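You operate a simulated robot arm through the tools that you are given. There is no shell and no other tool.

Carry out the task below with a simulated robot arm. There is one attempt and no reset: what you move stays moved.

TASK
Load the blue grease tub and bleed the pump with one stroke.
Fine: lid off on the table, plunger down on the grease, air switch at OPEN for the stroke and at SHUT after. Where these are worked on the way, their far stop is far enough and under half their travel is too little: air switch.
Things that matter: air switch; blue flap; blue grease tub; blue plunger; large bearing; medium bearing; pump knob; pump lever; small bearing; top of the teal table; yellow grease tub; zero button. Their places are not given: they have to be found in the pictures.

It is judged by the outcome, as a careful person would: the job done as asked, and still so three seconds after it is handed in. It fails if anything else is knocked over, pushed out of place, dropped, spilled or broken. A push-on lid holds only when it is set on centred and level and pressed home; a screw cap is set on level and turned clockwise until tight.

THE ROBOT
A 7-joint arm with a two-finger parallel gripper, fixed in place. Base frame: the origin is at the foot of the arm, x ahead of it, y to its left, z up. Units: m, degrees, N and s.
With the tool pointing down near the work surface it reaches from about 0.1 to 0.6 m from the base axis. Its first joint turns from -166.0 to 166.0 degrees. Payload 3.91 kg.
Tool frame: the origin (TCP) lies between the finger pads and is the grasp point; the fingertips stand 0.03 m ahead of it; z points along the fingers, y is the line along which they close. Largest opening 0.11 m; finger width 0.02, thickness 0.01; the body of the gripper, 0.048 by 0.112 m, starts 0.055 m behind the TCP.
Orientation is that of the tool frame in the base frame, as a unit quaternion [x, y, z, w]. With the fingers straight down and closing along the base's y, the tool's x points along the base's -x, its y along +y and its z along -z.

THE INTERFACE
- The arm moves only by the tool move_arm. Its argument "targets" is a list of rows, each an object (a shift or turn left out is 0, a gripper value left out holds the last) with "slide": the shift along the tool's x, y, z in units of 25 mm (1.0 is 25 mm), a list of three; "rotation": the turn, a rotation vector about the tool's x, y, z in units of 8 degrees (1.0 is 8 degrees), a list of three; "hand": the closure, from 0 (fully open) to 1 (shut). In form: [{"slide": [dx, dy, dz], "rotation": [wx, wy, wz], "hand": hand}, ...]. A call has 1 to 20 rows; each row shifts and turns the commanded pose from where the row before left it, along the tool's axes as they then stand. A call with a number of a shift or a turn outside -1 to 1 is refused whole. A row lasts 0.2 s, in which the tool goes at most 0.05 m and 8.6 degrees; a call with a longer step from one row to the next is refused whole, and so is a gripper value outside its range. Where a pose cannot be reached the arm comes as near as it can. A force on the tool above 40 N (or 10 N above the force at the start of the call, whichever is more), or a blocked arm, ends the call early, and 0.2 s more pass. The fingers move at their own pace (about 0.072 m/s each) and stop on an object; they squeeze with about 33 N. The grip force told is the motor's: it shows also when the fingers shut on nothing. Time passes only in rows, and 0.2 s behind the last, so rows that do not move let the fingers close. The reply holds the time, the measured pose of the TCP, the force on the tool along the base axes, the opening and the grip force, in the units named above and with some noise, with the torque about the TCP (base axes, N m) and any sound that the robot's microphone picked up, and new pictures: "pictures" is both (left out), scene, wrist or none.
- Cameras (640 x 400 px; columns grow to the right, rows downward): "scene" is fixed at [0.05, -0.4998, 1.66]; the picture's right is [0.58, -0.82, 0.00], its down [-0.61, -0.43, -0.67] and it looks along [0.54, 0.39, -0.75] (base axes); focal length 341 px, centre (320, 200). "wrist" rides on the gripper at [0.072, 0.017, -0.103] in the tool frame; the picture's right is [-0.23, 0.97, 0.00], its down [-0.76, -0.18, -0.62] and it looks along [-0.61, -0.14, 0.78] (tool axes); focal length 222 px, centre (320, 200).
- raise_lower(by): slides the trunk up (or, below 0, down) by that many m; the arm rides with it, the base frame stays. It gives what a move gives, with no picture.
- pixel_to_xyz(camera, pixels): for up to 12 pixels [column, row] of the newest picture of that camera ("zoom" is the newest enlarged one), the place [x, y, z] in the base frame of the surface seen there, good to about 0.002 m. It takes no simulated time.
- inspect(camera, box): a new picture of the part [left, top, right, bottom] of that camera's present view, enlarged. It takes no simulated time.
- finish_job(): hands the job in; it is judged then, once.

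Open the gripper and draw the arm clear of the work before you hand the job in, unless the task says otherwise.

The tools are called as name(argument=value, ...) on one line, values as JSON. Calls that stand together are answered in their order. move_arm: Moves the arm, as the interface text tells. Its arguments: {"type":"object","properties":{"targets":{"type":"array","items":{"type":"object","properties":{"slide":{"type":"array","items":{"type":"number"}},"rotation":{"type":"array","items":{"type":"number"}},"hand":{"type":"number"}}}},"pictures":{"type":"string","enum":["both","scene","wrist","none"]}},"required":["targets"]} The other tools are called the same way: raise_lower (by) slides the trunk up or down; pixel_to_xyz (camera, pixels) gives the place of the surface under pixels of a picture; inspect (camera, box) takes an enlarged picture of a part of a camera's view; finish_job () hands the job in.

At the start:

```text
clock: 0.0
ee_pos: [0.4658, -0.1211, 1.2796]
tool_rot: [-0.001, 1.0, 0.0, 0.0]
wrist_force: [0.7, -0.8, 0.2]
torque: [0.01, 0.04, 0.02]
finger_gap: 0.1098
grasp_force: 0.1
trunk travel left (down, up): [-0.625, 0.057]
```

scene: 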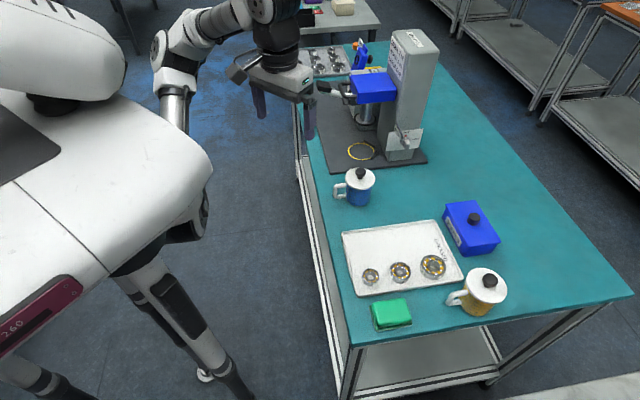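
wrist: 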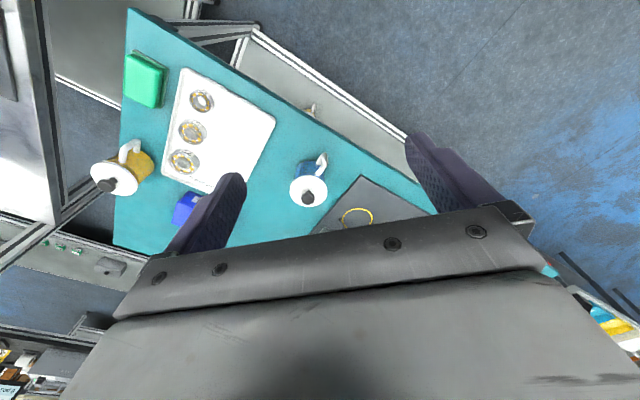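

The scene shows a teal table with a pump/press machine (around 390,100), a blue tub with lid (358,188), yellow tub (480,290), a tray with bearings and a blue box. I'll zoom in on these parts first.

inspect(camera="scene", box=[290, 20, 450, 120])

inspect(camera="scene", box=[300, 100, 460, 220])

inspect(camera="scene", box=[330, 180, 530, 340])

```text
4.00 times, centred on (370, 70) of scene
```

zoom: 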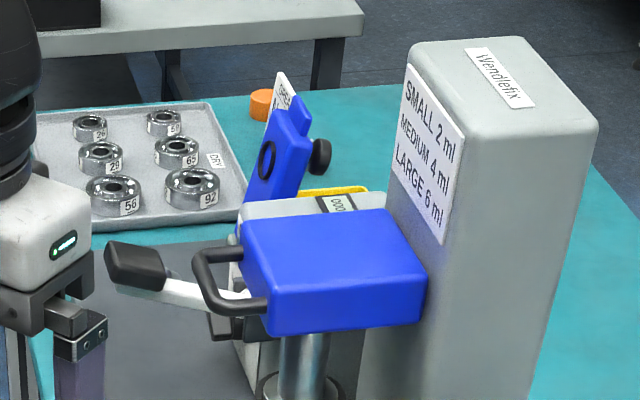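

```text
3.33 times, centred on (380, 160) of scene
```

zoom: 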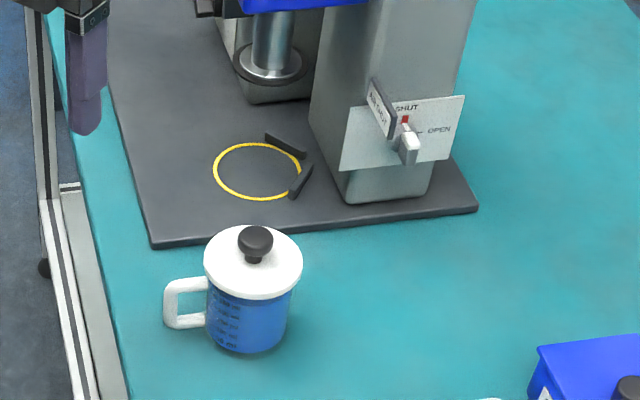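

```text
2.50 times, centred on (430, 260) of scene
```

zoom: 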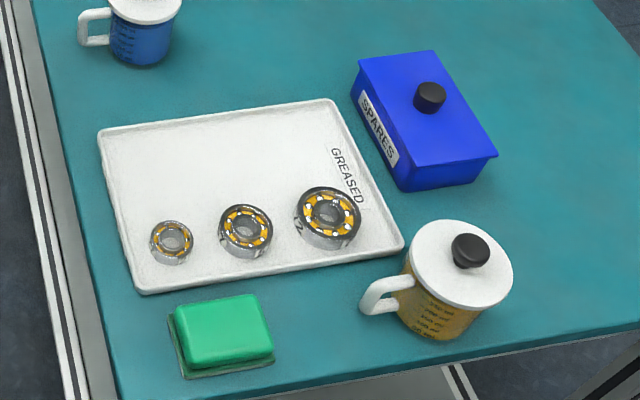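

Several machine parts need to be located. I'll take enlarged views of the machine and query key points in the scene picture.

pixel_to_xyz(camera="scene", pixels=[[361, 151], [350, 151], [373, 151], [361, 172], [358, 205], [340, 187], [372, 84], [405, 40], [403, 137], [440, 190], [405, 225], [330, 92]])

inspect(camera="scene", box=[330, 30, 410, 80])

inspect(camera="scene", box=[310, 70, 410, 132])

inspect(camera="scene", box=[380, 115, 440, 153])

```text
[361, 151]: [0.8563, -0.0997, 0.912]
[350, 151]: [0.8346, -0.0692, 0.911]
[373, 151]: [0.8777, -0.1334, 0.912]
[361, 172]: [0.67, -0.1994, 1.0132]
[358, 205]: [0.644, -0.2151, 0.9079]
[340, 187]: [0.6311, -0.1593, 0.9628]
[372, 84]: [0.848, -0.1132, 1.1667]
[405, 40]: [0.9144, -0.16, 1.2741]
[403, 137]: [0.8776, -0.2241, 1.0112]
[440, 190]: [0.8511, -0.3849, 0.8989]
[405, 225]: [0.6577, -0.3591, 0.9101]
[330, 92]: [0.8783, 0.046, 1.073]
```

```text
8.00 times, centred on (370, 55) of scene
```

zoom: 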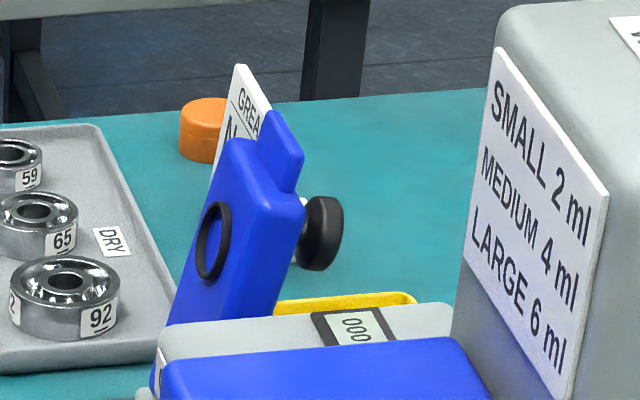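

```text
6.40 times, centred on (360, 101) of scene
```

zoom: 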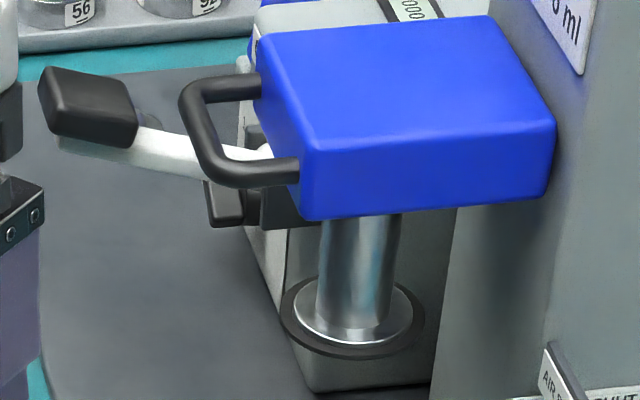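

```text
10.53 times, centred on (410, 134) of scene
```

zoom: 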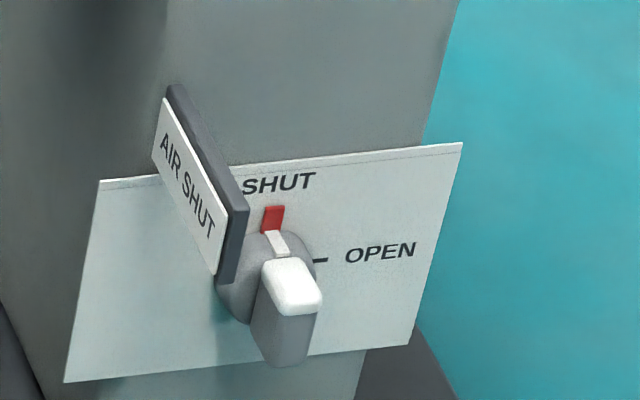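

The machine has a blue plunger head with black bar handle and steel rod above the yellow ring, an air switch at its right side, a lever with a black grip and a tilted blue part with a black knob behind. I'll get positions of these parts and table edges.

pixel_to_xyz(camera="scene", pixels=[[323, 86], [341, 95], [344, 101], [356, 93], [365, 115], [351, 61], [371, 58], [356, 70], [375, 71], [355, 43], [365, 47], [384, 68]])

pixel_to_xyz(camera="scene", pixels=[[300, 140], [310, 200], [340, 310], [352, 343], [620, 300], [480, 80], [410, 142], [408, 148], [420, 145], [404, 128], [390, 155], [425, 155]])

pixel_to_xyz(camera="scene", pixels=[[355, 78], [348, 83], [372, 100], [398, 97], [395, 78], [372, 76], [343, 88], [360, 101], [364, 120], [375, 122], [330, 165], [425, 162]])

```text
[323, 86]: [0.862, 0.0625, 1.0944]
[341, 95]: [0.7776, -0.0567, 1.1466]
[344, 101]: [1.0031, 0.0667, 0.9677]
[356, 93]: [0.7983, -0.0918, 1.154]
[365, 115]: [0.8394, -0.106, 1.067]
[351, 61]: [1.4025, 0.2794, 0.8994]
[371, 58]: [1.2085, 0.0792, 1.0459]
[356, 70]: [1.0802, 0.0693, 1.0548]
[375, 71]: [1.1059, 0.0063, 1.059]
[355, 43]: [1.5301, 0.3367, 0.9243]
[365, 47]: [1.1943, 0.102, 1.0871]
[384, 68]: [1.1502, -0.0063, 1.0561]
```

```text
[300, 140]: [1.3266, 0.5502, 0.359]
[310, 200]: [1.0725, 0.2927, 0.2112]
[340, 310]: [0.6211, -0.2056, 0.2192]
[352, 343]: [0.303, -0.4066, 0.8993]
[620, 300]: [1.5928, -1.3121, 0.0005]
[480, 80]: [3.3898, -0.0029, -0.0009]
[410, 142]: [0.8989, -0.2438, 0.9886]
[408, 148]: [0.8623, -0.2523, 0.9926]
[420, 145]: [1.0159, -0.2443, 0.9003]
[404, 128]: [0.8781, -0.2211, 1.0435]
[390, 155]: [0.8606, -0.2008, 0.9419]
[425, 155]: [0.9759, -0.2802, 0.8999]
```

```text
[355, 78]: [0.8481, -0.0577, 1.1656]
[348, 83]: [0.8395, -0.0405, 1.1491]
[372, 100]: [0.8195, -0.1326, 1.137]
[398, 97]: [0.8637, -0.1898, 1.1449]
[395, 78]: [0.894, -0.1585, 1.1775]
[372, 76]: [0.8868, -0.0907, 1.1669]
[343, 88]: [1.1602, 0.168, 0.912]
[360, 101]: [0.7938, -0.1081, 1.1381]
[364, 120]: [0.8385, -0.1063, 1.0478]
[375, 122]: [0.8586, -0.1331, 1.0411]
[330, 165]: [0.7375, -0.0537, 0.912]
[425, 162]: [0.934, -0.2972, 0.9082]
```

The table is rotated relative to my base; the machine ring is near (0.856, -0.10). Before moving, I probe points on the arm itself to learn where the shoulder and elbow are, plus the tub lid and handle geometry.

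pixel_to_xyz(camera="scene", pixels=[[60, 50], [60, 105], [100, 180], [160, 45], [172, 110], [185, 210], [240, 12], [275, 35], [190, 330], [50, 310], [285, 75], [210, 20]])

pixel_to_xyz(camera="scene", pixels=[[347, 180], [375, 180], [358, 185], [360, 168], [361, 175], [335, 185], [335, 195], [345, 200], [373, 195], [336, 190], [352, 170], [370, 172]])

inspect(camera="scene", box=[320, 155, 400, 215])

inspect(camera="scene", box=[0, 0, 320, 400])

```text
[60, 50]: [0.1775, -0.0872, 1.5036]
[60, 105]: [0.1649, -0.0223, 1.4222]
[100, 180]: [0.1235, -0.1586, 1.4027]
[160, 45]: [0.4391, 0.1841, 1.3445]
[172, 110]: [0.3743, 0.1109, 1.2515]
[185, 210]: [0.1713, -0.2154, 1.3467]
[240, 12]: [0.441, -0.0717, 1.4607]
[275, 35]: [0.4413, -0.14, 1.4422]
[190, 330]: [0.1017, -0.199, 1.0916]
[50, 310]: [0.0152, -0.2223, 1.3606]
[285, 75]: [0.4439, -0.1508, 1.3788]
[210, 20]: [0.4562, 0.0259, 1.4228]
```

```text
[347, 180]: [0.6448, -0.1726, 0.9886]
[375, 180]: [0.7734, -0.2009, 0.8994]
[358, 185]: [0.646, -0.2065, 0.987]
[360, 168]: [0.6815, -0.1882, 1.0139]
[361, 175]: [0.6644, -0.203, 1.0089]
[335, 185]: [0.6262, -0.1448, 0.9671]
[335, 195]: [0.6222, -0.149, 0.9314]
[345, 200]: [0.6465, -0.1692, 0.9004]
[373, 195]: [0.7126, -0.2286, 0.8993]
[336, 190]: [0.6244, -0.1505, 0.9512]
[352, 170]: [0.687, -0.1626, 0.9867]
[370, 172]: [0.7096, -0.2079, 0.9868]
```

```text
6.67 times, centred on (360, 185) of scene
```

zoom: 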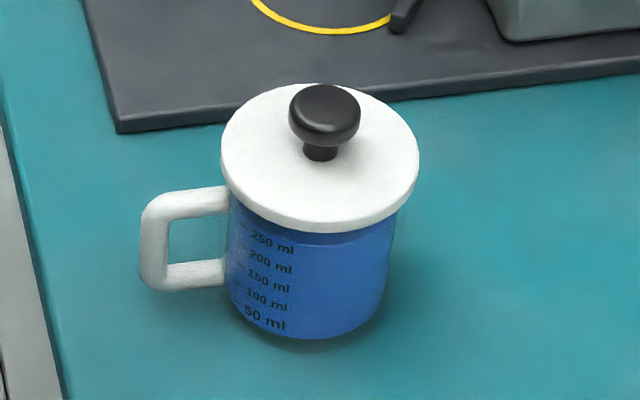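

```text
1.00 times, centred on (160, 200) of scene (not enlarged: the box is as wide or as high as the picture)
```

zoom: 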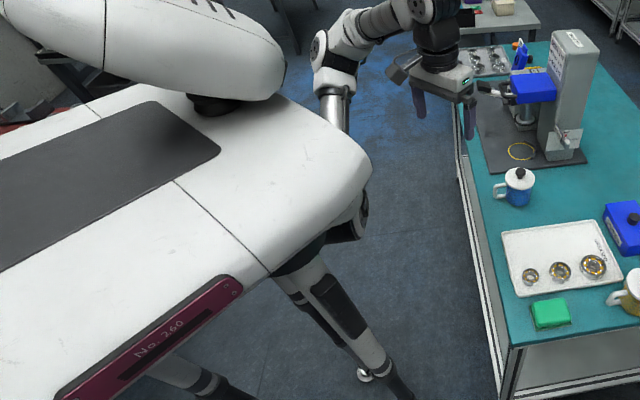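

The lid knob is near (0.672, -0.200, 1.012), the ring at about (0.856, -0.10, 0.912), table top at z≈0.90. I'll shift the hand left and tilt it forward so the wrist camera sees the machine.

move_arm(targets=[{"slide": [-0.5, 0.5, -0.5]}, {"slide": [-0.5, 0.5, -0.5]}, {"slide": [0, 0.5, 0], "rotation": [0, -0.8, 0]}, {"slide": [0, 0.5, 0], "rotation": [0, -0.8, 0]}, {"slide": [0, 0.5, 0], "rotation": [0, -0.8, 0]}], pictures="both")

```text
clock: 1.2
ee_pos: [0.4925, -0.0564, 1.3053]
tool_rot: [0.0, 0.986, 0.0, 0.168]
wrist_force: [0.5, 0.2, -0.2]
torque: [0.02, -0.03, -0.02]
finger_gap: 0.1098
grasp_force: 0.1
trunk travel left (down, up): [-0.625, 0.057]
```

scene: 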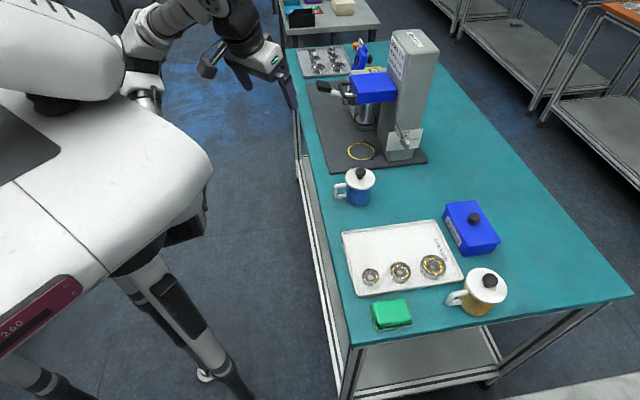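
wrist: 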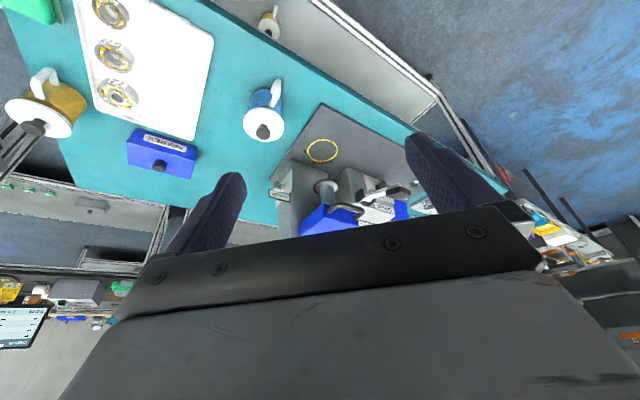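

The scene view of the lever (around 335,90) is now clear of the gripper. I'll zoom in there and in the wrist picture.

inspect(camera="scene", box=[310, 65, 410, 128])

inspect(camera="wrist", box=[260, 100, 440, 240])

inspect(camera="scene", box=[330, 30, 400, 74])

```text
6.35 times, centred on (360, 96) of scene
```

zoom: 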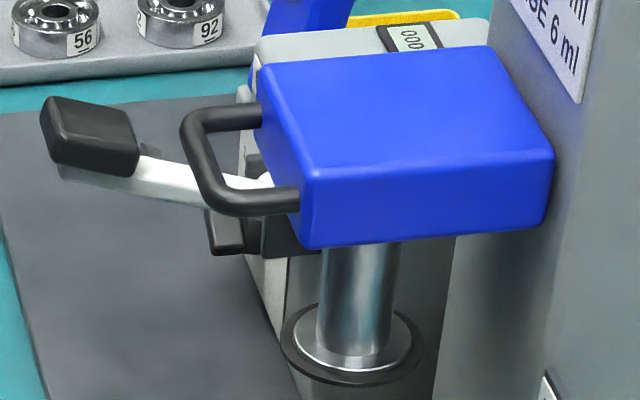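

```text
2.86 times, centred on (350, 170) of wrist
```

zoom: 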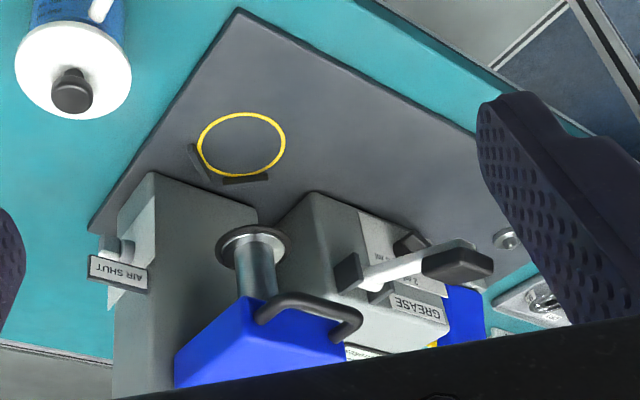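

```text
9.09 times, centred on (365, 52) of scene
```

zoom: 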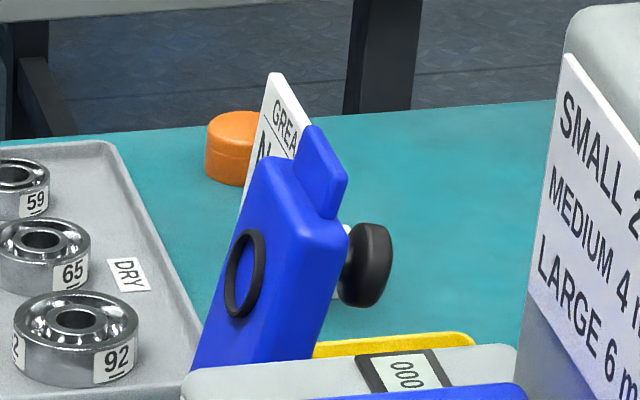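

The wrist view (upside down) shows the plunger over the ring, the air switch at the column's side and the pump box with its lever and a GREASE label. I'll roll the hand about its own axis in steps so that the camera ends up above the fingers for side approaches.

move_arm(targets=[{"rotation": [0, 0, 1]}, {"rotation": [0, 0, 1]}, {"rotation": [0, 0, 1]}, {"rotation": [0, 0, 1]}, {"rotation": [0, 0, 1]}, {"rotation": [0, 0, 1]}, {"rotation": [0, 0, 1]}, {"rotation": [0, 0, 1]}, {"rotation": [0, 0, 1]}, {"rotation": [0, 0, 1]}, {"rotation": [0, 0, 1]}], pictures="both")

```text
clock: 3.6
ee_pos: [0.4587, -0.0955, 1.2734]
tool_rot: [0.684, 0.71, 0.115, 0.12]
wrist_force: [0.0, -0.3, -0.2]
torque: [0.02, -0.01, 0.02]
finger_gap: 0.1103
grasp_force: 0.0
out of reach, approached as far as the arm can: row 10, 11
trunk travel left (down, up): [-0.625, 0.057]
```

scene: 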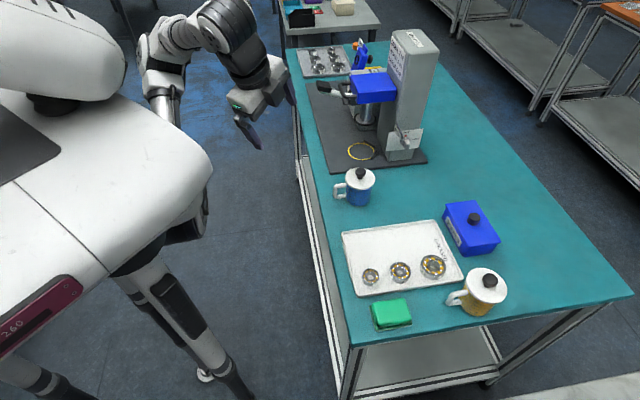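
wrist: 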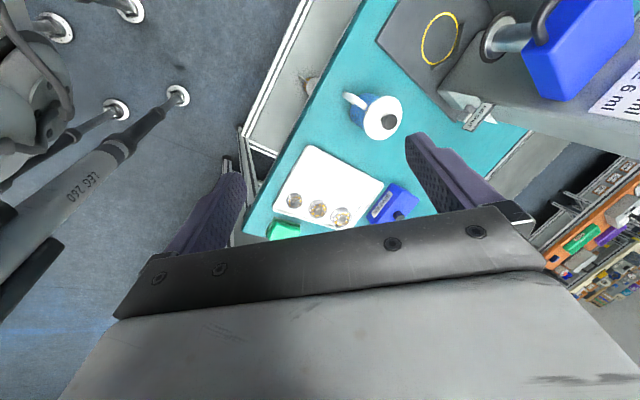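

Rolling positive hits a limit near 80°, so I'll roll the other way, back through the start and on towards camera-on-top.

move_arm(targets=[{"rotation": [0, 0, -1]}, {"rotation": [0, 0, -1]}, {"rotation": [0, 0, -1]}, {"rotation": [0, 0, -1]}, {"rotation": [0, 0, -1]}, {"rotation": [0, 0, -1]}, {"rotation": [0, 0, -1]}, {"rotation": [0, 0, -1]}, {"rotation": [0, 0, -1]}, {"rotation": [0, 0, -1]}, {"rotation": [0, 0, -1]}, {"rotation": [0, 0, -1]}, {"rotation": [0, 0, -1]}, {"rotation": [0, 0, -1]}, {"rotation": [0, 0, -1]}, {"rotation": [0, 0, -1]}, {"rotation": [0, 0, -1]}, {"rotation": [0, 0, -1]}, {"rotation": [0, 0, -1]}, {"rotation": [0, 0, -1]}], pictures="none")

move_arm(targets=[{"rotation": [0, 0, -1]}, {"rotation": [0, 0, -1]}, {"rotation": [0, 0, -1]}, {"rotation": [0, 0, -1]}, {"rotation": [0, 0, -1]}, {"rotation": [0, 0, -1]}, {"rotation": [0, 0, -1]}, {"rotation": [0, 0, -1]}, {"rotation": [0, 0, -1]}, {"rotation": [0, 0, -1]}, {"rotation": [0, 0, -1]}, {"rotation": [0, 0, -1]}, {"rotation": [0, 0, -1]}, {"rotation": [0, 0, -0.75]}], pictures="both")

```text
clock: 7.8
ee_pos: [0.4585, -0.0955, 1.2716]
tool_rot: [-0.581, 0.797, -0.098, 0.135]
wrist_force: [-0.1, 0.1, -0.2]
torque: [0.01, 0.0, -0.04]
finger_gap: 0.1097
grasp_force: 0.1
trunk travel left (down, up): [-0.625, 0.057]
```

```text
clock: 10.8
ee_pos: [0.459, -0.0958, 1.2718]
tool_rot: [0.986, 0.018, 0.167, 0.004]
wrist_force: [0.7, -0.6, 0.2]
torque: [0.04, 0.01, 0.01]
finger_gap: 0.11
grasp_force: 0.1
trunk travel left (down, up): [-0.625, 0.057]
```

scene: 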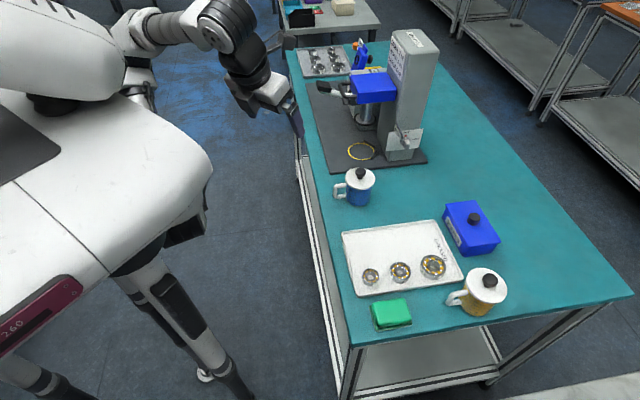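
wrist: 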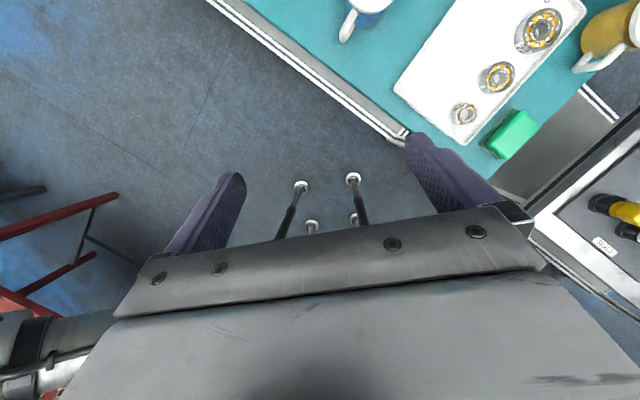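

Now the camera is on the far (+x) side of the fingers. I'll pitch the hand up towards horizontal so the camera sits above the fingers looking forward at the machine.

move_arm(targets=[{"rotation": [0, 1, 0]}, {"rotation": [0, 1, 0]}, {"rotation": [0, 1, 0]}, {"rotation": [0, 1, 0]}, {"rotation": [0, 1, 0]}, {"rotation": [0, 1, 0]}, {"rotation": [0, 1, 0]}, {"rotation": [0, 1, 0]}, {"rotation": [0, 0.9, 0]}], pictures="both")

```text
clock: 12.8
ee_pos: [0.4882, -0.1099, 1.3549]
tool_rot: [0.703, 0.014, 0.711, -0.008]
wrist_force: [1.0, 0.1, -0.4]
torque: [0.01, 0.03, -0.02]
finger_gap: 0.11
grasp_force: 0.1
out of reach, approached as far as the arm can: row 6, 7, 8, 9
trunk travel left (down, up): [-0.625, 0.057]
```

scene: 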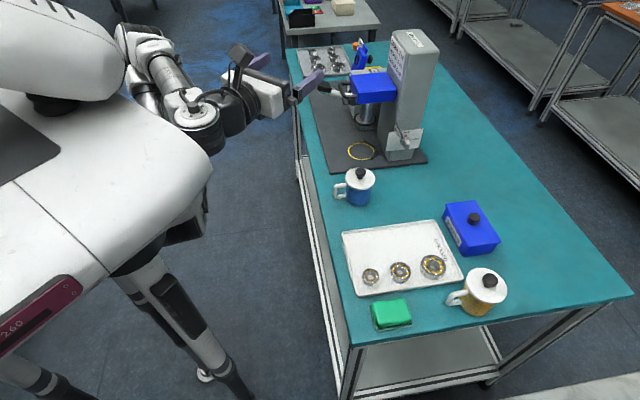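
wrist: 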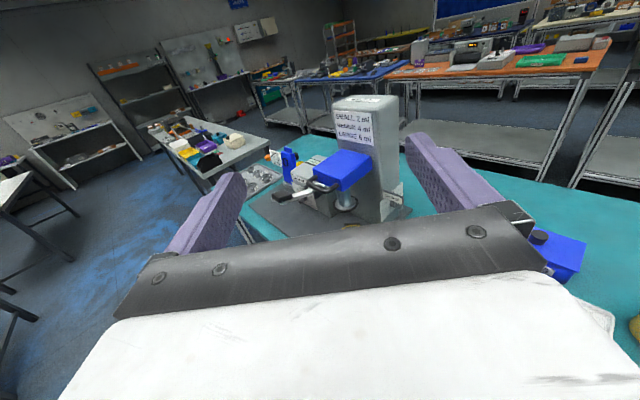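

Now I have an upright view of the machine at (340,160) in the wrist picture. I'll enlarge it.

inspect(camera="wrist", box=[240, 85, 430, 235])

inspect(camera="wrist", box=[260, 140, 370, 220])

```text
2.67 times, centred on (335, 160) of wrist
```

zoom: 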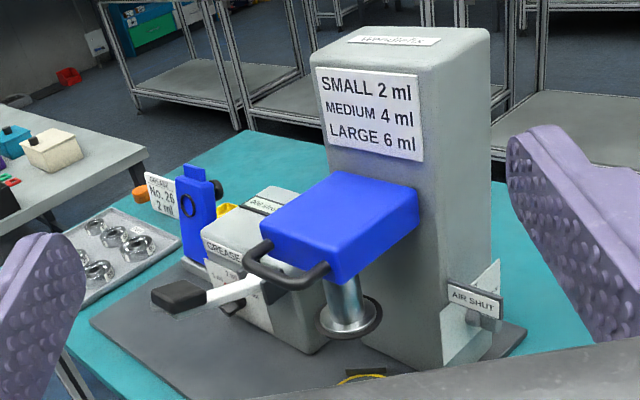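

```text
5.00 times, centred on (315, 180) of wrist
```

zoom: 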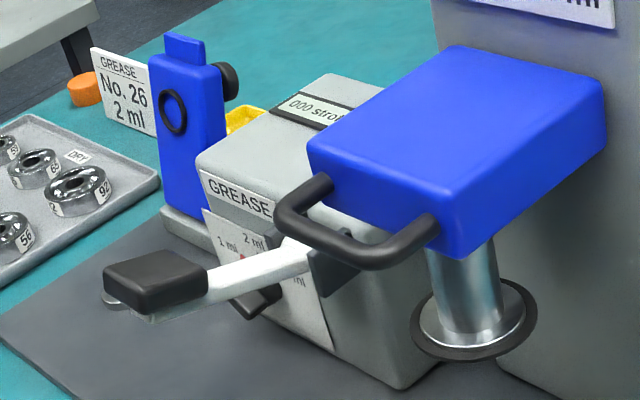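

This gives a clear view: plunger head with U-handle, lever with black grip, dose dial with pump knob, counter on the pump box. I'll query positions on this enlarged picture.

pixel_to_xyz(camera="zoom", pixels=[[155, 280], [110, 270], [200, 265], [150, 250], [150, 300], [240, 285], [300, 255], [325, 270], [255, 300], [320, 185], [285, 215], [420, 245]])

pixel_to_xyz(camera="zoom", pixels=[[345, 255], [300, 230], [380, 258], [430, 222], [312, 145], [450, 60], [595, 90], [455, 195], [465, 260], [470, 345], [520, 330], [420, 350]])

pixel_to_xyz(camera="zoom", pixels=[[240, 200], [210, 165], [330, 80], [245, 255], [270, 345], [400, 385], [185, 80], [310, 105], [170, 110], [225, 85], [115, 300], [350, 130]])

```text
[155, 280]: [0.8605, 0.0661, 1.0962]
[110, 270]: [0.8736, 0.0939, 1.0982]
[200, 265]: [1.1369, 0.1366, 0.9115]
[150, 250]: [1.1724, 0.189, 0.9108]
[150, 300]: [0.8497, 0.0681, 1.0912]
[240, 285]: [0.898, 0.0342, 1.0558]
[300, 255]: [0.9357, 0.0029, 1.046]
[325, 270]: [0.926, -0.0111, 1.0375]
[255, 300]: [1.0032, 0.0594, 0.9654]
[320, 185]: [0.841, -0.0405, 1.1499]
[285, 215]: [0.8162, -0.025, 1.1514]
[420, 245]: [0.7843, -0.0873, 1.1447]
```

```text
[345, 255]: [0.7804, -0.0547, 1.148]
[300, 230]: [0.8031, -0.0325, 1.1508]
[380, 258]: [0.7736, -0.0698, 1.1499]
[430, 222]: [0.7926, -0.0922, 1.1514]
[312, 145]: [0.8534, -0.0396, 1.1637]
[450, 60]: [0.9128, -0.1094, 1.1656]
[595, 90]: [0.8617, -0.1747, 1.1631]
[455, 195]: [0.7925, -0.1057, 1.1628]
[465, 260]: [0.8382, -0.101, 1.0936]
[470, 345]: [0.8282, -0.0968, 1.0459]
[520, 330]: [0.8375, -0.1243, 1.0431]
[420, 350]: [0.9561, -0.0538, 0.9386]
```

```text
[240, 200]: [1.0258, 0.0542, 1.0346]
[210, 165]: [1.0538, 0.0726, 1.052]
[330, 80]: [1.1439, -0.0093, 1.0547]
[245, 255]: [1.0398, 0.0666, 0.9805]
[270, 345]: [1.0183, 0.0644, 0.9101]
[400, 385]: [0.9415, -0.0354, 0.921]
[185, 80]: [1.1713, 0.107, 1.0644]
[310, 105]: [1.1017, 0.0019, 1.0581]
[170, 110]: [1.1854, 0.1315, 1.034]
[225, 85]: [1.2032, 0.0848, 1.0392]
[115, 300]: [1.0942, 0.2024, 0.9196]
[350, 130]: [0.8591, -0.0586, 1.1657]
```

Machine axes: head front face normal about (-0.64, 0.77), handle bar centre about (0.795,-0.045,1.150), lever grip about (0.862,0.070,1.096), ring centre (0.856,-0.10). I now want to know the arm's posture, so I probe the arm pixels in the scene picture and zoom on the air switch in the wrist view.

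pixel_to_xyz(camera="scene", pixels=[[140, 35], [165, 70], [190, 105], [195, 140], [230, 110], [265, 95], [145, 95], [240, 55], [310, 85], [130, 60], [180, 85], [255, 75]])

inspect(camera="wrist", box=[350, 170, 430, 220])

```text
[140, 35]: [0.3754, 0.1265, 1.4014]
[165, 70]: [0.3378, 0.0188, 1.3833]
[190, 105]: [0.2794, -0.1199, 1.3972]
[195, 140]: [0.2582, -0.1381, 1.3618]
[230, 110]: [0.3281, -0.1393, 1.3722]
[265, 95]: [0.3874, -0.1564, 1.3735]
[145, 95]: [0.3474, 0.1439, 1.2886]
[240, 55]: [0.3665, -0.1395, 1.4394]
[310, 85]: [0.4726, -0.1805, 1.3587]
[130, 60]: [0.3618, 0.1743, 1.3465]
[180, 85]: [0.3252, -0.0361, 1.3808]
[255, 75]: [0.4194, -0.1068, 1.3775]
```

```text
8.00 times, centred on (390, 195) of wrist
```

zoom: 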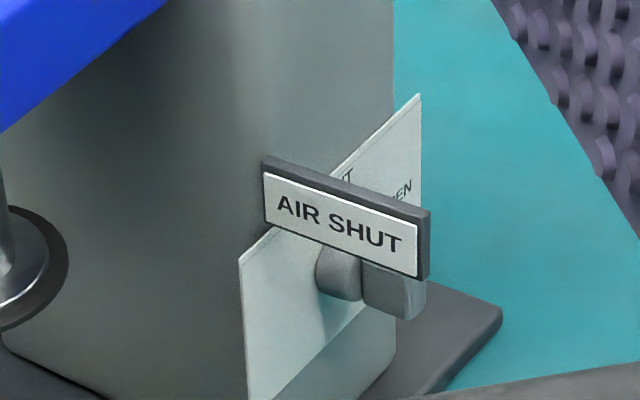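

The hand is at (0.49,-0.11,1.355), well clear of the table edge (x≈0.66 at that y). I'll lower the trunk by 0.25 m so that the shoulder is nearer working height, then look.

raise_lower(by=-0.25)

move_arm(targets=[{"slide": [0, 0, 0]}], pictures="both")

```text
clock: 15.4
ee_pos: [0.4903, -0.1096, 1.1038]
tool_rot: [0.705, 0.016, 0.709, -0.008]
wrist_force: [-0.3, 0.1, -0.2]
torque: [0.01, 0.02, 0.02]
finger_gap: 0.1102
grasp_force: 0.0
trunk travel left (down, up): [-0.375, 0.307]
```

```text
clock: 15.8
ee_pos: [0.4901, -0.1098, 1.1044]
tool_rot: [0.705, 0.017, 0.709, -0.008]
wrist_force: [-0.1, 0.3, 0.8]
torque: [0.0, -0.02, 0.01]
finger_gap: 0.11
grasp_force: 0.0
trunk travel left (down, up): [-0.375, 0.307]
```

scene: 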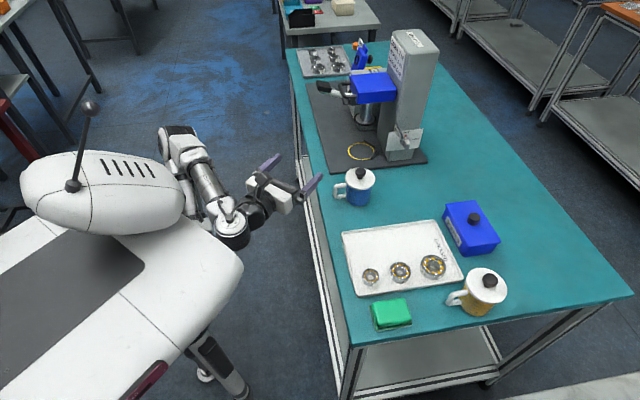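
wrist: 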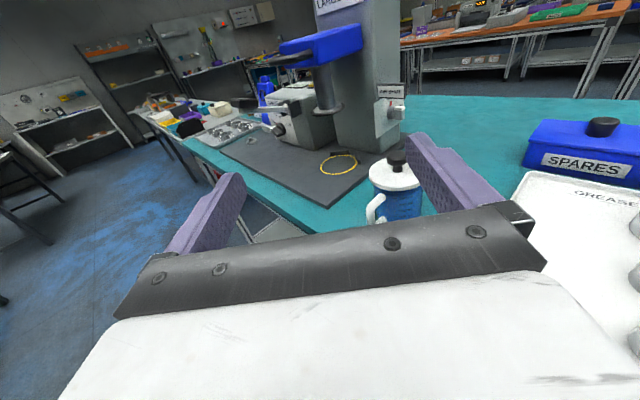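

Now the view at working height is good: the tub's lid sits at (395,175) in the wrist picture, ring at (338,165). I'll enlarge tub/ring and query.

inspect(camera="wrist", box=[310, 120, 440, 220])

inspect(camera="wrist", box=[240, 30, 420, 150])

```text
4.00 times, centred on (375, 170) of wrist
```

zoom: 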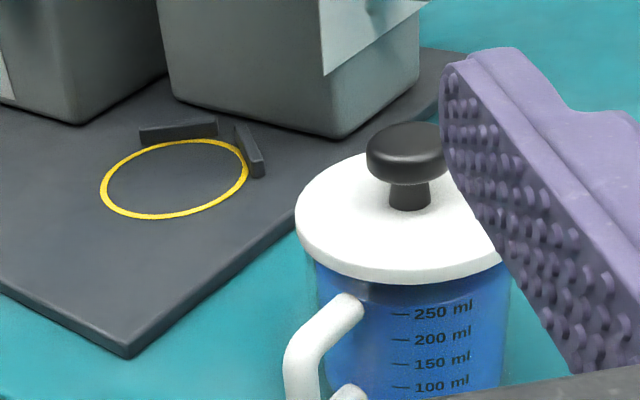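

```text
3.33 times, centred on (330, 90) of wrist
```

zoom: 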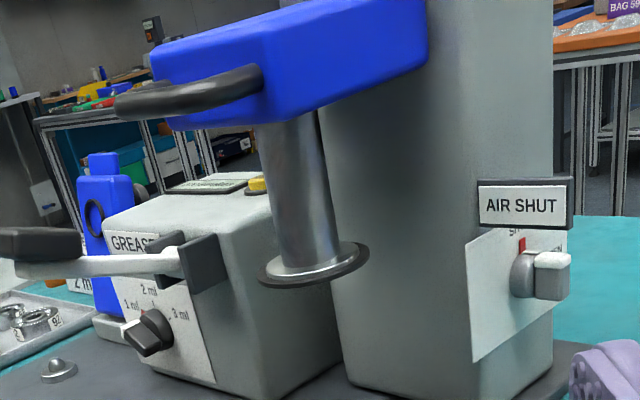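

I'll query switch, lever and plunger points on this last enlarged picture.

pixel_to_xyz(camera="zoom", pixels=[[550, 258], [525, 275], [545, 285], [520, 245], [478, 205], [570, 205], [525, 190], [525, 228], [480, 345], [560, 310], [315, 270], [300, 160]])

pixel_to_xyz(camera="zoom", pixels=[[40, 235], [75, 245], [40, 270], [120, 265], [190, 262], [205, 260], [150, 330], [60, 365], [135, 100], [190, 95], [240, 85], [150, 90]])

pixel_to_xyz(camera="wrist", pixels=[[372, 172], [385, 163], [395, 158], [400, 150], [395, 165], [388, 185], [370, 178], [378, 185], [372, 210], [338, 156], [355, 160], [325, 165]])

```text
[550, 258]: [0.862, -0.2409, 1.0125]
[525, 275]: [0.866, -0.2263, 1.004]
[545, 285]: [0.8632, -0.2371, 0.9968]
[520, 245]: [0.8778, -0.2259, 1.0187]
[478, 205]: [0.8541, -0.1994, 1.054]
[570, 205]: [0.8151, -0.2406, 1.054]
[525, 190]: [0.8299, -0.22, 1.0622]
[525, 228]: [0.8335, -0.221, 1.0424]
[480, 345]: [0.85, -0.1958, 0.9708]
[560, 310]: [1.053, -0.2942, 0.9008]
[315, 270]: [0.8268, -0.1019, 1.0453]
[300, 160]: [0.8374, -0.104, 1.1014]
```

```text
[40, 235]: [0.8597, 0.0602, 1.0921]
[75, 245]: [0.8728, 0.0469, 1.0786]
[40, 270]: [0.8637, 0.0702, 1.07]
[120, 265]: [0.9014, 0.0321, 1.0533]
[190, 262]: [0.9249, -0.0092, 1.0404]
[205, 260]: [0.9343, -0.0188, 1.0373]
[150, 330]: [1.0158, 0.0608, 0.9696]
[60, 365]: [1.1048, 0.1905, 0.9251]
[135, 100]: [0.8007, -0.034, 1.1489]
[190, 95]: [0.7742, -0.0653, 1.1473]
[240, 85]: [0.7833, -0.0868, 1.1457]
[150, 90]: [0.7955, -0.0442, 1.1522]
```

```text
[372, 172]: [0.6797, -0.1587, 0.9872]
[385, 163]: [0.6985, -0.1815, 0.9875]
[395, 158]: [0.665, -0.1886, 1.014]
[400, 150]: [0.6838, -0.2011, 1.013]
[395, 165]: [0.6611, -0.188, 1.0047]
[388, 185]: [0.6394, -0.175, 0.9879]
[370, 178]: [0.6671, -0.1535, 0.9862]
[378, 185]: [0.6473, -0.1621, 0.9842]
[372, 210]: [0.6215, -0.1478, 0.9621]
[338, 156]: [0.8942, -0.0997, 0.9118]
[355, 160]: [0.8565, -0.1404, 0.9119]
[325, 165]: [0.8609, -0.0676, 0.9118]
```

Knob centre is about (0.674,-0.197,1.007), lid top z≈0.987. I'll pitch the fingers to about 20° below horizontal and move to a pre-grasp in front of the knob at about (0.55,-0.197,1.06).

move_arm(targets=[{"rotation": [-0.25, 0, 0]}, {"rotation": [0, -0.833, 0]}, {"rotation": [0, -0.833, 0]}, {"rotation": [0, -0.833, 0]}, {"slide": [-0.21, 0.87, 0.715]}, {"slide": [-0.21, 0.87, 0.715]}, {"slide": [-0.21, 0.87, 0.715]}, {"slide": [-0.21, 0.87, 0.715]}], pictures="both")

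```text
clock: 17.6
ee_pos: [0.551, -0.1973, 1.0616]
tool_rot: [0.817, 0.004, 0.576, 0.004]
wrist_force: [-0.5, 0.6, -0.3]
torque: [0.02, -0.03, 0.0]
finger_gap: 0.1098
grasp_force: 0.2
trunk travel left (down, up): [-0.375, 0.307]
```

scene: 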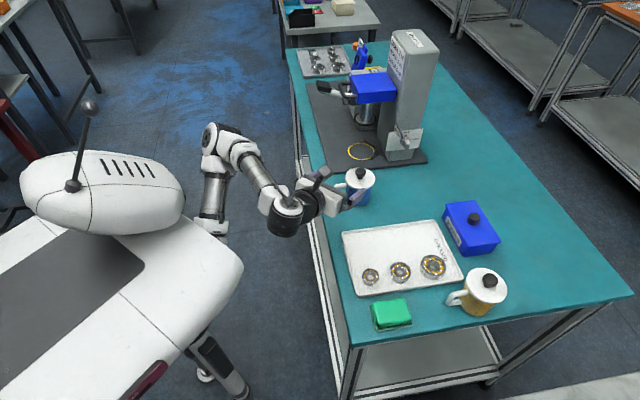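
wrist: 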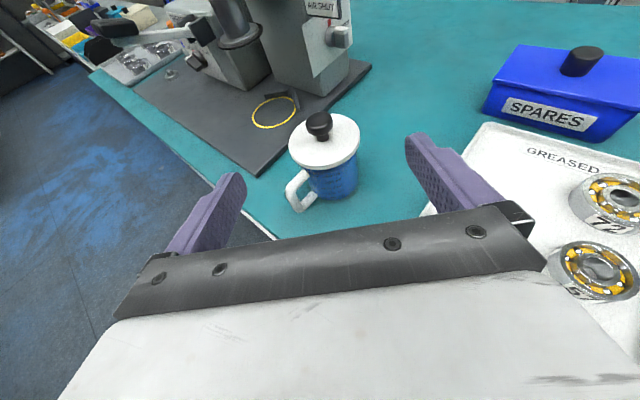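

The tub is centred between the fingers at (322,150) in the wrist picture. I'll enlarge it and measure knob, lid and ring.

inspect(camera="wrist", box=[240, 80, 400, 220])

pixel_to_xyz(camera="wrist", pixels=[[291, 140], [358, 138], [325, 166], [340, 116], [320, 115], [309, 122], [331, 122], [320, 130], [290, 190], [300, 178], [313, 205], [340, 180]])

pixel_to_xyz(camera="wrist", pixels=[[252, 112], [298, 100], [275, 97], [275, 127], [263, 126], [290, 120], [256, 103], [264, 99], [295, 107], [283, 98], [300, 95], [285, 95]])

```text
2.86 times, centred on (320, 150) of wrist
```

zoom: 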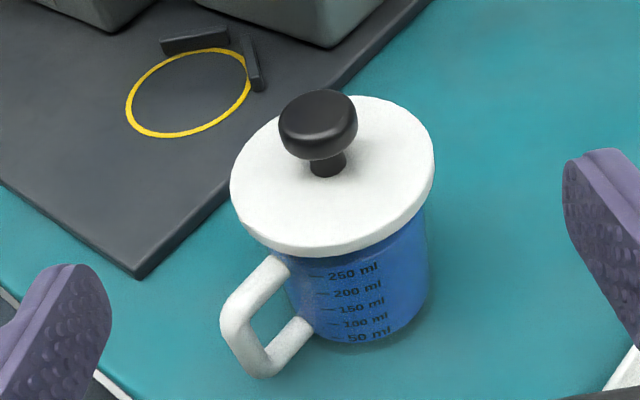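

```text
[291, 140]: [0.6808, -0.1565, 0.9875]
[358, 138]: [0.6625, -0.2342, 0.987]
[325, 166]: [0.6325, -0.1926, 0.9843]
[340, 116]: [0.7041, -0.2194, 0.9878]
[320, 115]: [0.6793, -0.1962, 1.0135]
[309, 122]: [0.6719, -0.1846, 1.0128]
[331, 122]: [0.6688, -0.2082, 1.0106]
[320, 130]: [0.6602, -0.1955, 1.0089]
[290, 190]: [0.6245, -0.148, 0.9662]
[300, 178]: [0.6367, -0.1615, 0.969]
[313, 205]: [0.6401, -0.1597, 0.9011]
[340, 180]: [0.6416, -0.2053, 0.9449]
```

```text
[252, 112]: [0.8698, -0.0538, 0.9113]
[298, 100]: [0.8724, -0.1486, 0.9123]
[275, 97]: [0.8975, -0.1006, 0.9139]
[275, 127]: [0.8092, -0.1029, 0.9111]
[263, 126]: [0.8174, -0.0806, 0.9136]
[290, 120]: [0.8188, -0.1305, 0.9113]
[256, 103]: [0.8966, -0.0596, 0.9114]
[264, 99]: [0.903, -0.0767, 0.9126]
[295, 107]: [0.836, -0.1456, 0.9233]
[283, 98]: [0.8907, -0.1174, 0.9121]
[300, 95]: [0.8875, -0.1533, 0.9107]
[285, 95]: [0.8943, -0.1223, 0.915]
```

Lid centre is (0.672,-0.1965), radius ≈0.040, knob ≈27 mm wide; ring centre ≈(0.856,-0.101). I'll advance along the finger axis so the pads straddle the knob, without closing yet.

move_arm(targets=[{"slide": [-0.047, 0, 0.847]}, {"slide": [-0.047, 0, 0.847]}, {"slide": [-0.047, 0, 0.847]}, {"slide": [-0.047, 0, 0.847]}, {"slide": [-0.047, 0, 0.847]}, {"slide": [-0.047, 0, 0.847]}], pictures="both")

```text
clock: 19.0
ee_pos: [0.6694, -0.1968, 1.0119]
tool_rot: [0.817, 0.003, 0.576, 0.005]
wrist_force: [0.0, 0.6, 0.2]
torque: [0.02, -0.01, -0.01]
finger_gap: 0.1101
grasp_force: 0.0
trunk travel left (down, up): [-0.375, 0.307]
```

scene: 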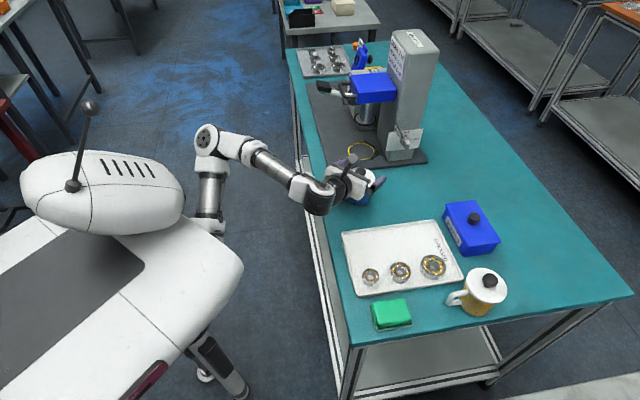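
wrist: 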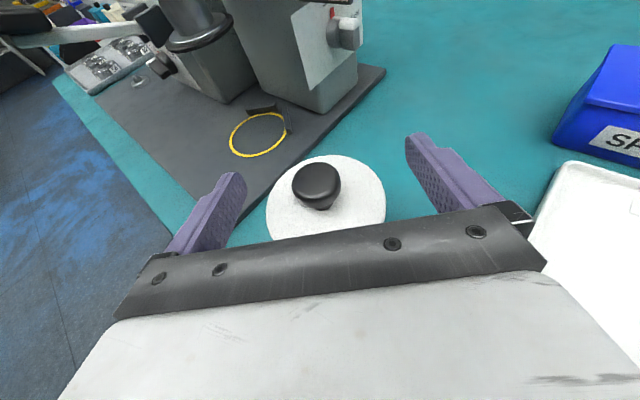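

The knob at (316,185) lies between the pads. I close the fingers on it.

move_arm(targets=[{"hand": 1}, {"hand": 1}, {"hand": 1}, {"hand": 1}, {"hand": 1}], pictures="wrist")

```text
clock: 20.2
ee_pos: [0.6675, -0.1965, 1.0123]
tool_rot: [0.818, 0.003, 0.576, 0.005]
wrist_force: [-1.3, 0.8, -0.5]
torque: [-0.02, 0.0, -0.02]
finger_gap: 0.0282
grasp_force: 32.8
trunk travel left (down, up): [-0.375, 0.307]
heard: snap
```

wrist: 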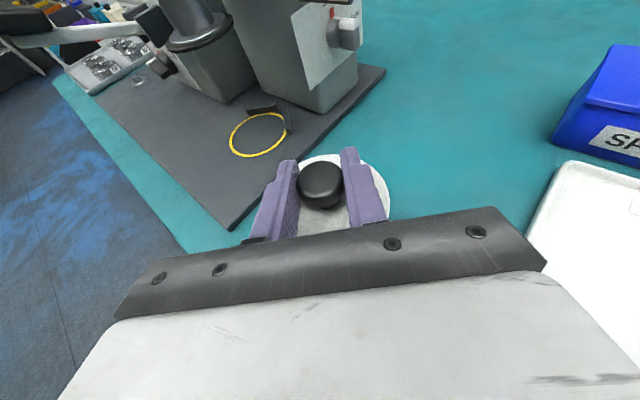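

A snap was heard and the knob is gripped (gap 28 mm, 33 N). I lift straight up slowly by about 40 mm.

move_arm(targets=[{"slide": [0.188, 0, -0.0685]}, {"slide": [0.188, 0, -0.0685]}, {"slide": [0.376, 0, -0.137]}, {"slide": [0.376, 0, -0.137]}, {"slide": [0.376, 0, -0.137]}], pictures="both")

inspect(camera="scene", box=[310, 130, 430, 220])

```text
clock: 21.4
ee_pos: [0.6678, -0.1971, 1.0536]
tool_rot: [0.817, 0.003, 0.576, 0.005]
wrist_force: [-0.8, 0.5, -0.3]
torque: [0.01, 0.01, 0.0]
finger_gap: 0.0277
grasp_force: 32.8
trunk travel left (down, up): [-0.375, 0.307]
```

scene: 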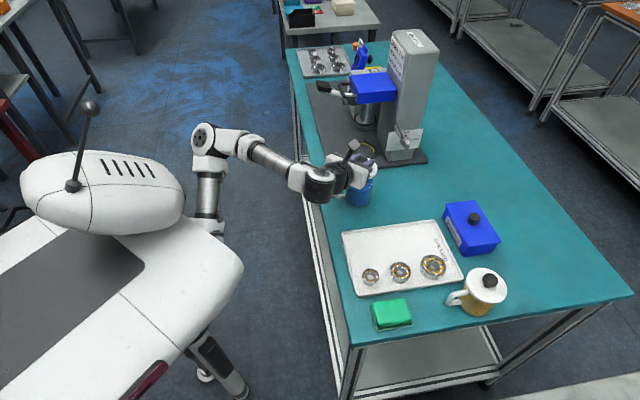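
wrist: 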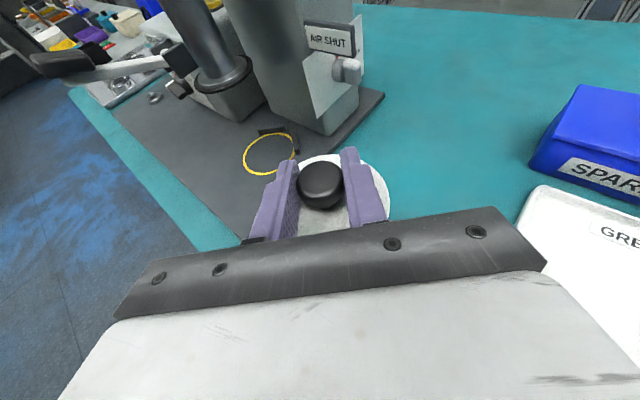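

```text
4.44 times, centred on (370, 175) of scene
```

zoom: 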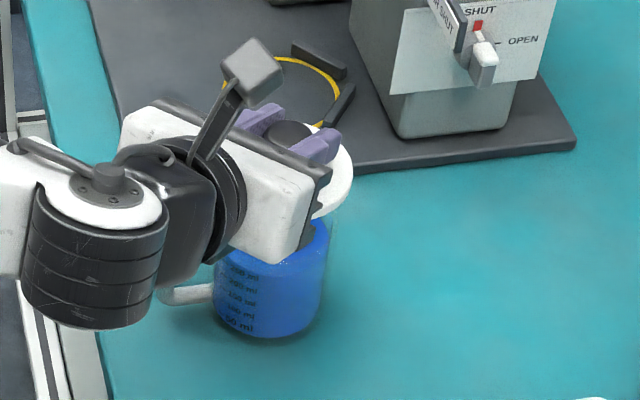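

The lid is off and the tub stands still on the table. I check the free table area to the right for laying the lid down.

pixel_to_xyz(camera="wrist", pixels=[[538, 188], [530, 168], [515, 230], [450, 120], [480, 170], [385, 95], [430, 150], [460, 200], [560, 195], [580, 85], [350, 120], [325, 135]])

pixel_to_xyz(camera="scene", pixels=[[342, 236], [436, 222], [445, 204], [452, 245], [400, 230], [425, 160], [410, 190], [430, 190], [400, 205], [385, 215], [440, 170], [370, 200]])

```text
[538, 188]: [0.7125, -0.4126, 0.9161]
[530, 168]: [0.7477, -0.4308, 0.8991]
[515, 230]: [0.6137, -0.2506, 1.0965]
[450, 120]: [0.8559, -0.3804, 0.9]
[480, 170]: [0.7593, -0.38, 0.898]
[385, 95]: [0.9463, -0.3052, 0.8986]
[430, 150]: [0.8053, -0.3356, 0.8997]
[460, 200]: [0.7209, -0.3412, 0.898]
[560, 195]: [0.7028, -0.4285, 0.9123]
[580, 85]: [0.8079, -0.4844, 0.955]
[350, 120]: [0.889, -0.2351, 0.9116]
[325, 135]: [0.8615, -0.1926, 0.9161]
```

```text
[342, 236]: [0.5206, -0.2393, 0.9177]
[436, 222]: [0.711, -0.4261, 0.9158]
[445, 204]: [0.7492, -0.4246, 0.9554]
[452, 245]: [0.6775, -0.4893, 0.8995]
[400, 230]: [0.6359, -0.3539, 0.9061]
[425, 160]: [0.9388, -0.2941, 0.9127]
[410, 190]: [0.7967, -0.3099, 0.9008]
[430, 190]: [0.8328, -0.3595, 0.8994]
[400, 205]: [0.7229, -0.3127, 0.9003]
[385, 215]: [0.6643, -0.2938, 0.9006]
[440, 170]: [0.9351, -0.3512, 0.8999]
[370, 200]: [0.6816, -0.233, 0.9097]
```

Target for the lid: about (0.735,-0.330), free of tray (edge ≈0.07 m away) and tub (≈0.15 m away). I move sideways at this height and then down most of the way.

move_arm(targets=[{"slide": [0.144, 0.887, 0.395]}, {"slide": [0.144, 0.887, 0.395]}, {"slide": [0.144, 0.887, 0.395]}, {"slide": [0.144, 0.887, 0.395]}, {"slide": [0.144, 0.887, 0.395]}, {"slide": [0.144, 0.887, 0.395]}, {"slide": [-0.75, 0, 0.273]}, {"slide": [-0.75, 0, 0.273]}, {"slide": [-0.75, 0, 0.273]}, {"slide": [-0.75, 0, 0.273]}], pictures="both")

```text
clock: 23.6
ee_pos: [0.7305, -0.3302, 0.9731]
tool_rot: [0.818, 0.003, 0.576, 0.006]
wrist_force: [-0.1, 1.2, -0.6]
torque: [-0.01, -0.02, 0.02]
finger_gap: 0.028
grasp_force: 33.3
trunk travel left (down, up): [-0.375, 0.307]
```

scene: 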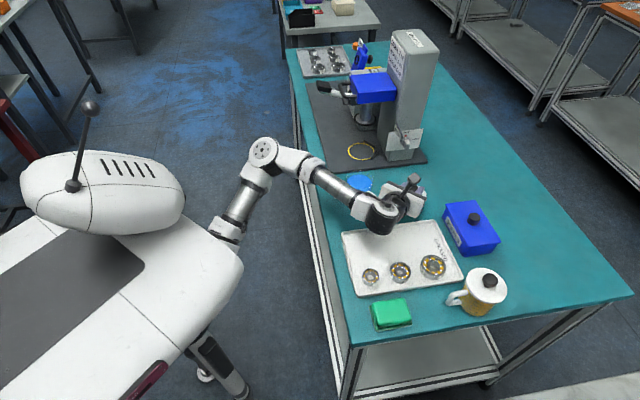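
wrist: 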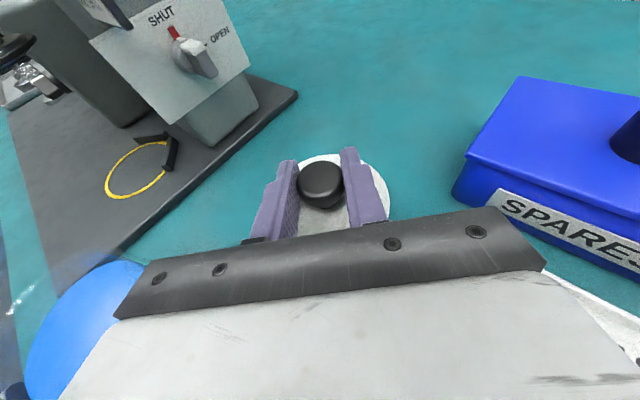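

The open tub (blue surface at lower left of the wrist picture) is close to the hand, so I check how the forearm stands relative to the tub before descending further.

pixel_to_xyz(camera="scene", pixels=[[345, 187], [355, 197], [365, 205], [375, 215], [360, 212], [370, 228], [330, 180], [360, 182], [350, 205], [400, 205], [310, 170], [340, 200]])

inspect(camera="scene", box=[300, 140, 450, 250])

```text
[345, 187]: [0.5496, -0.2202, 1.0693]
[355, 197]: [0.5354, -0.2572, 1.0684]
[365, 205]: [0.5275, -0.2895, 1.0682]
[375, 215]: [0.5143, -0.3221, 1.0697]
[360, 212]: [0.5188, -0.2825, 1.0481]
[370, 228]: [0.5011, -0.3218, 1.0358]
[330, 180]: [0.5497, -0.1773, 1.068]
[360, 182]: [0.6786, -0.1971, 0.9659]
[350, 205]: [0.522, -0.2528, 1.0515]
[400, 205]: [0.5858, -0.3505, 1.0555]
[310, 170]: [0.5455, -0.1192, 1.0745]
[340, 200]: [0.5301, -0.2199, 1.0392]
```

```text
3.64 times, centred on (375, 195) of scene
```

zoom: 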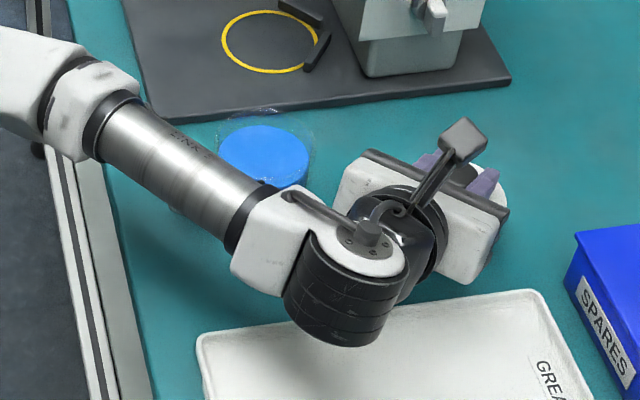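

The forearm runs at x≈0.53, top z≈1.068. I probe the underside of the black wrist drum and the tray/bearing heights beneath it.

pixel_to_xyz(camera="scene", pixels=[[378, 231], [372, 229], [388, 230], [368, 226], [380, 224], [395, 220], [370, 276], [365, 270], [400, 265], [433, 258], [370, 250], [400, 245]])

```text
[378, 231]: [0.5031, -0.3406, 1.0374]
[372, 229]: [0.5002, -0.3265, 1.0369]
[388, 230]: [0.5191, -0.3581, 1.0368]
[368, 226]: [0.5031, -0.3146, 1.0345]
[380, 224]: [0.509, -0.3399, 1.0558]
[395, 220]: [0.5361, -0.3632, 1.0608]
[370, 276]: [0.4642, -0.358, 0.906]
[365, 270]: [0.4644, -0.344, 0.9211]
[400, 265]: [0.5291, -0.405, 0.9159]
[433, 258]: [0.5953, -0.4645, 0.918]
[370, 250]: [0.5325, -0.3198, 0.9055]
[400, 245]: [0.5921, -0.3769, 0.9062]
```

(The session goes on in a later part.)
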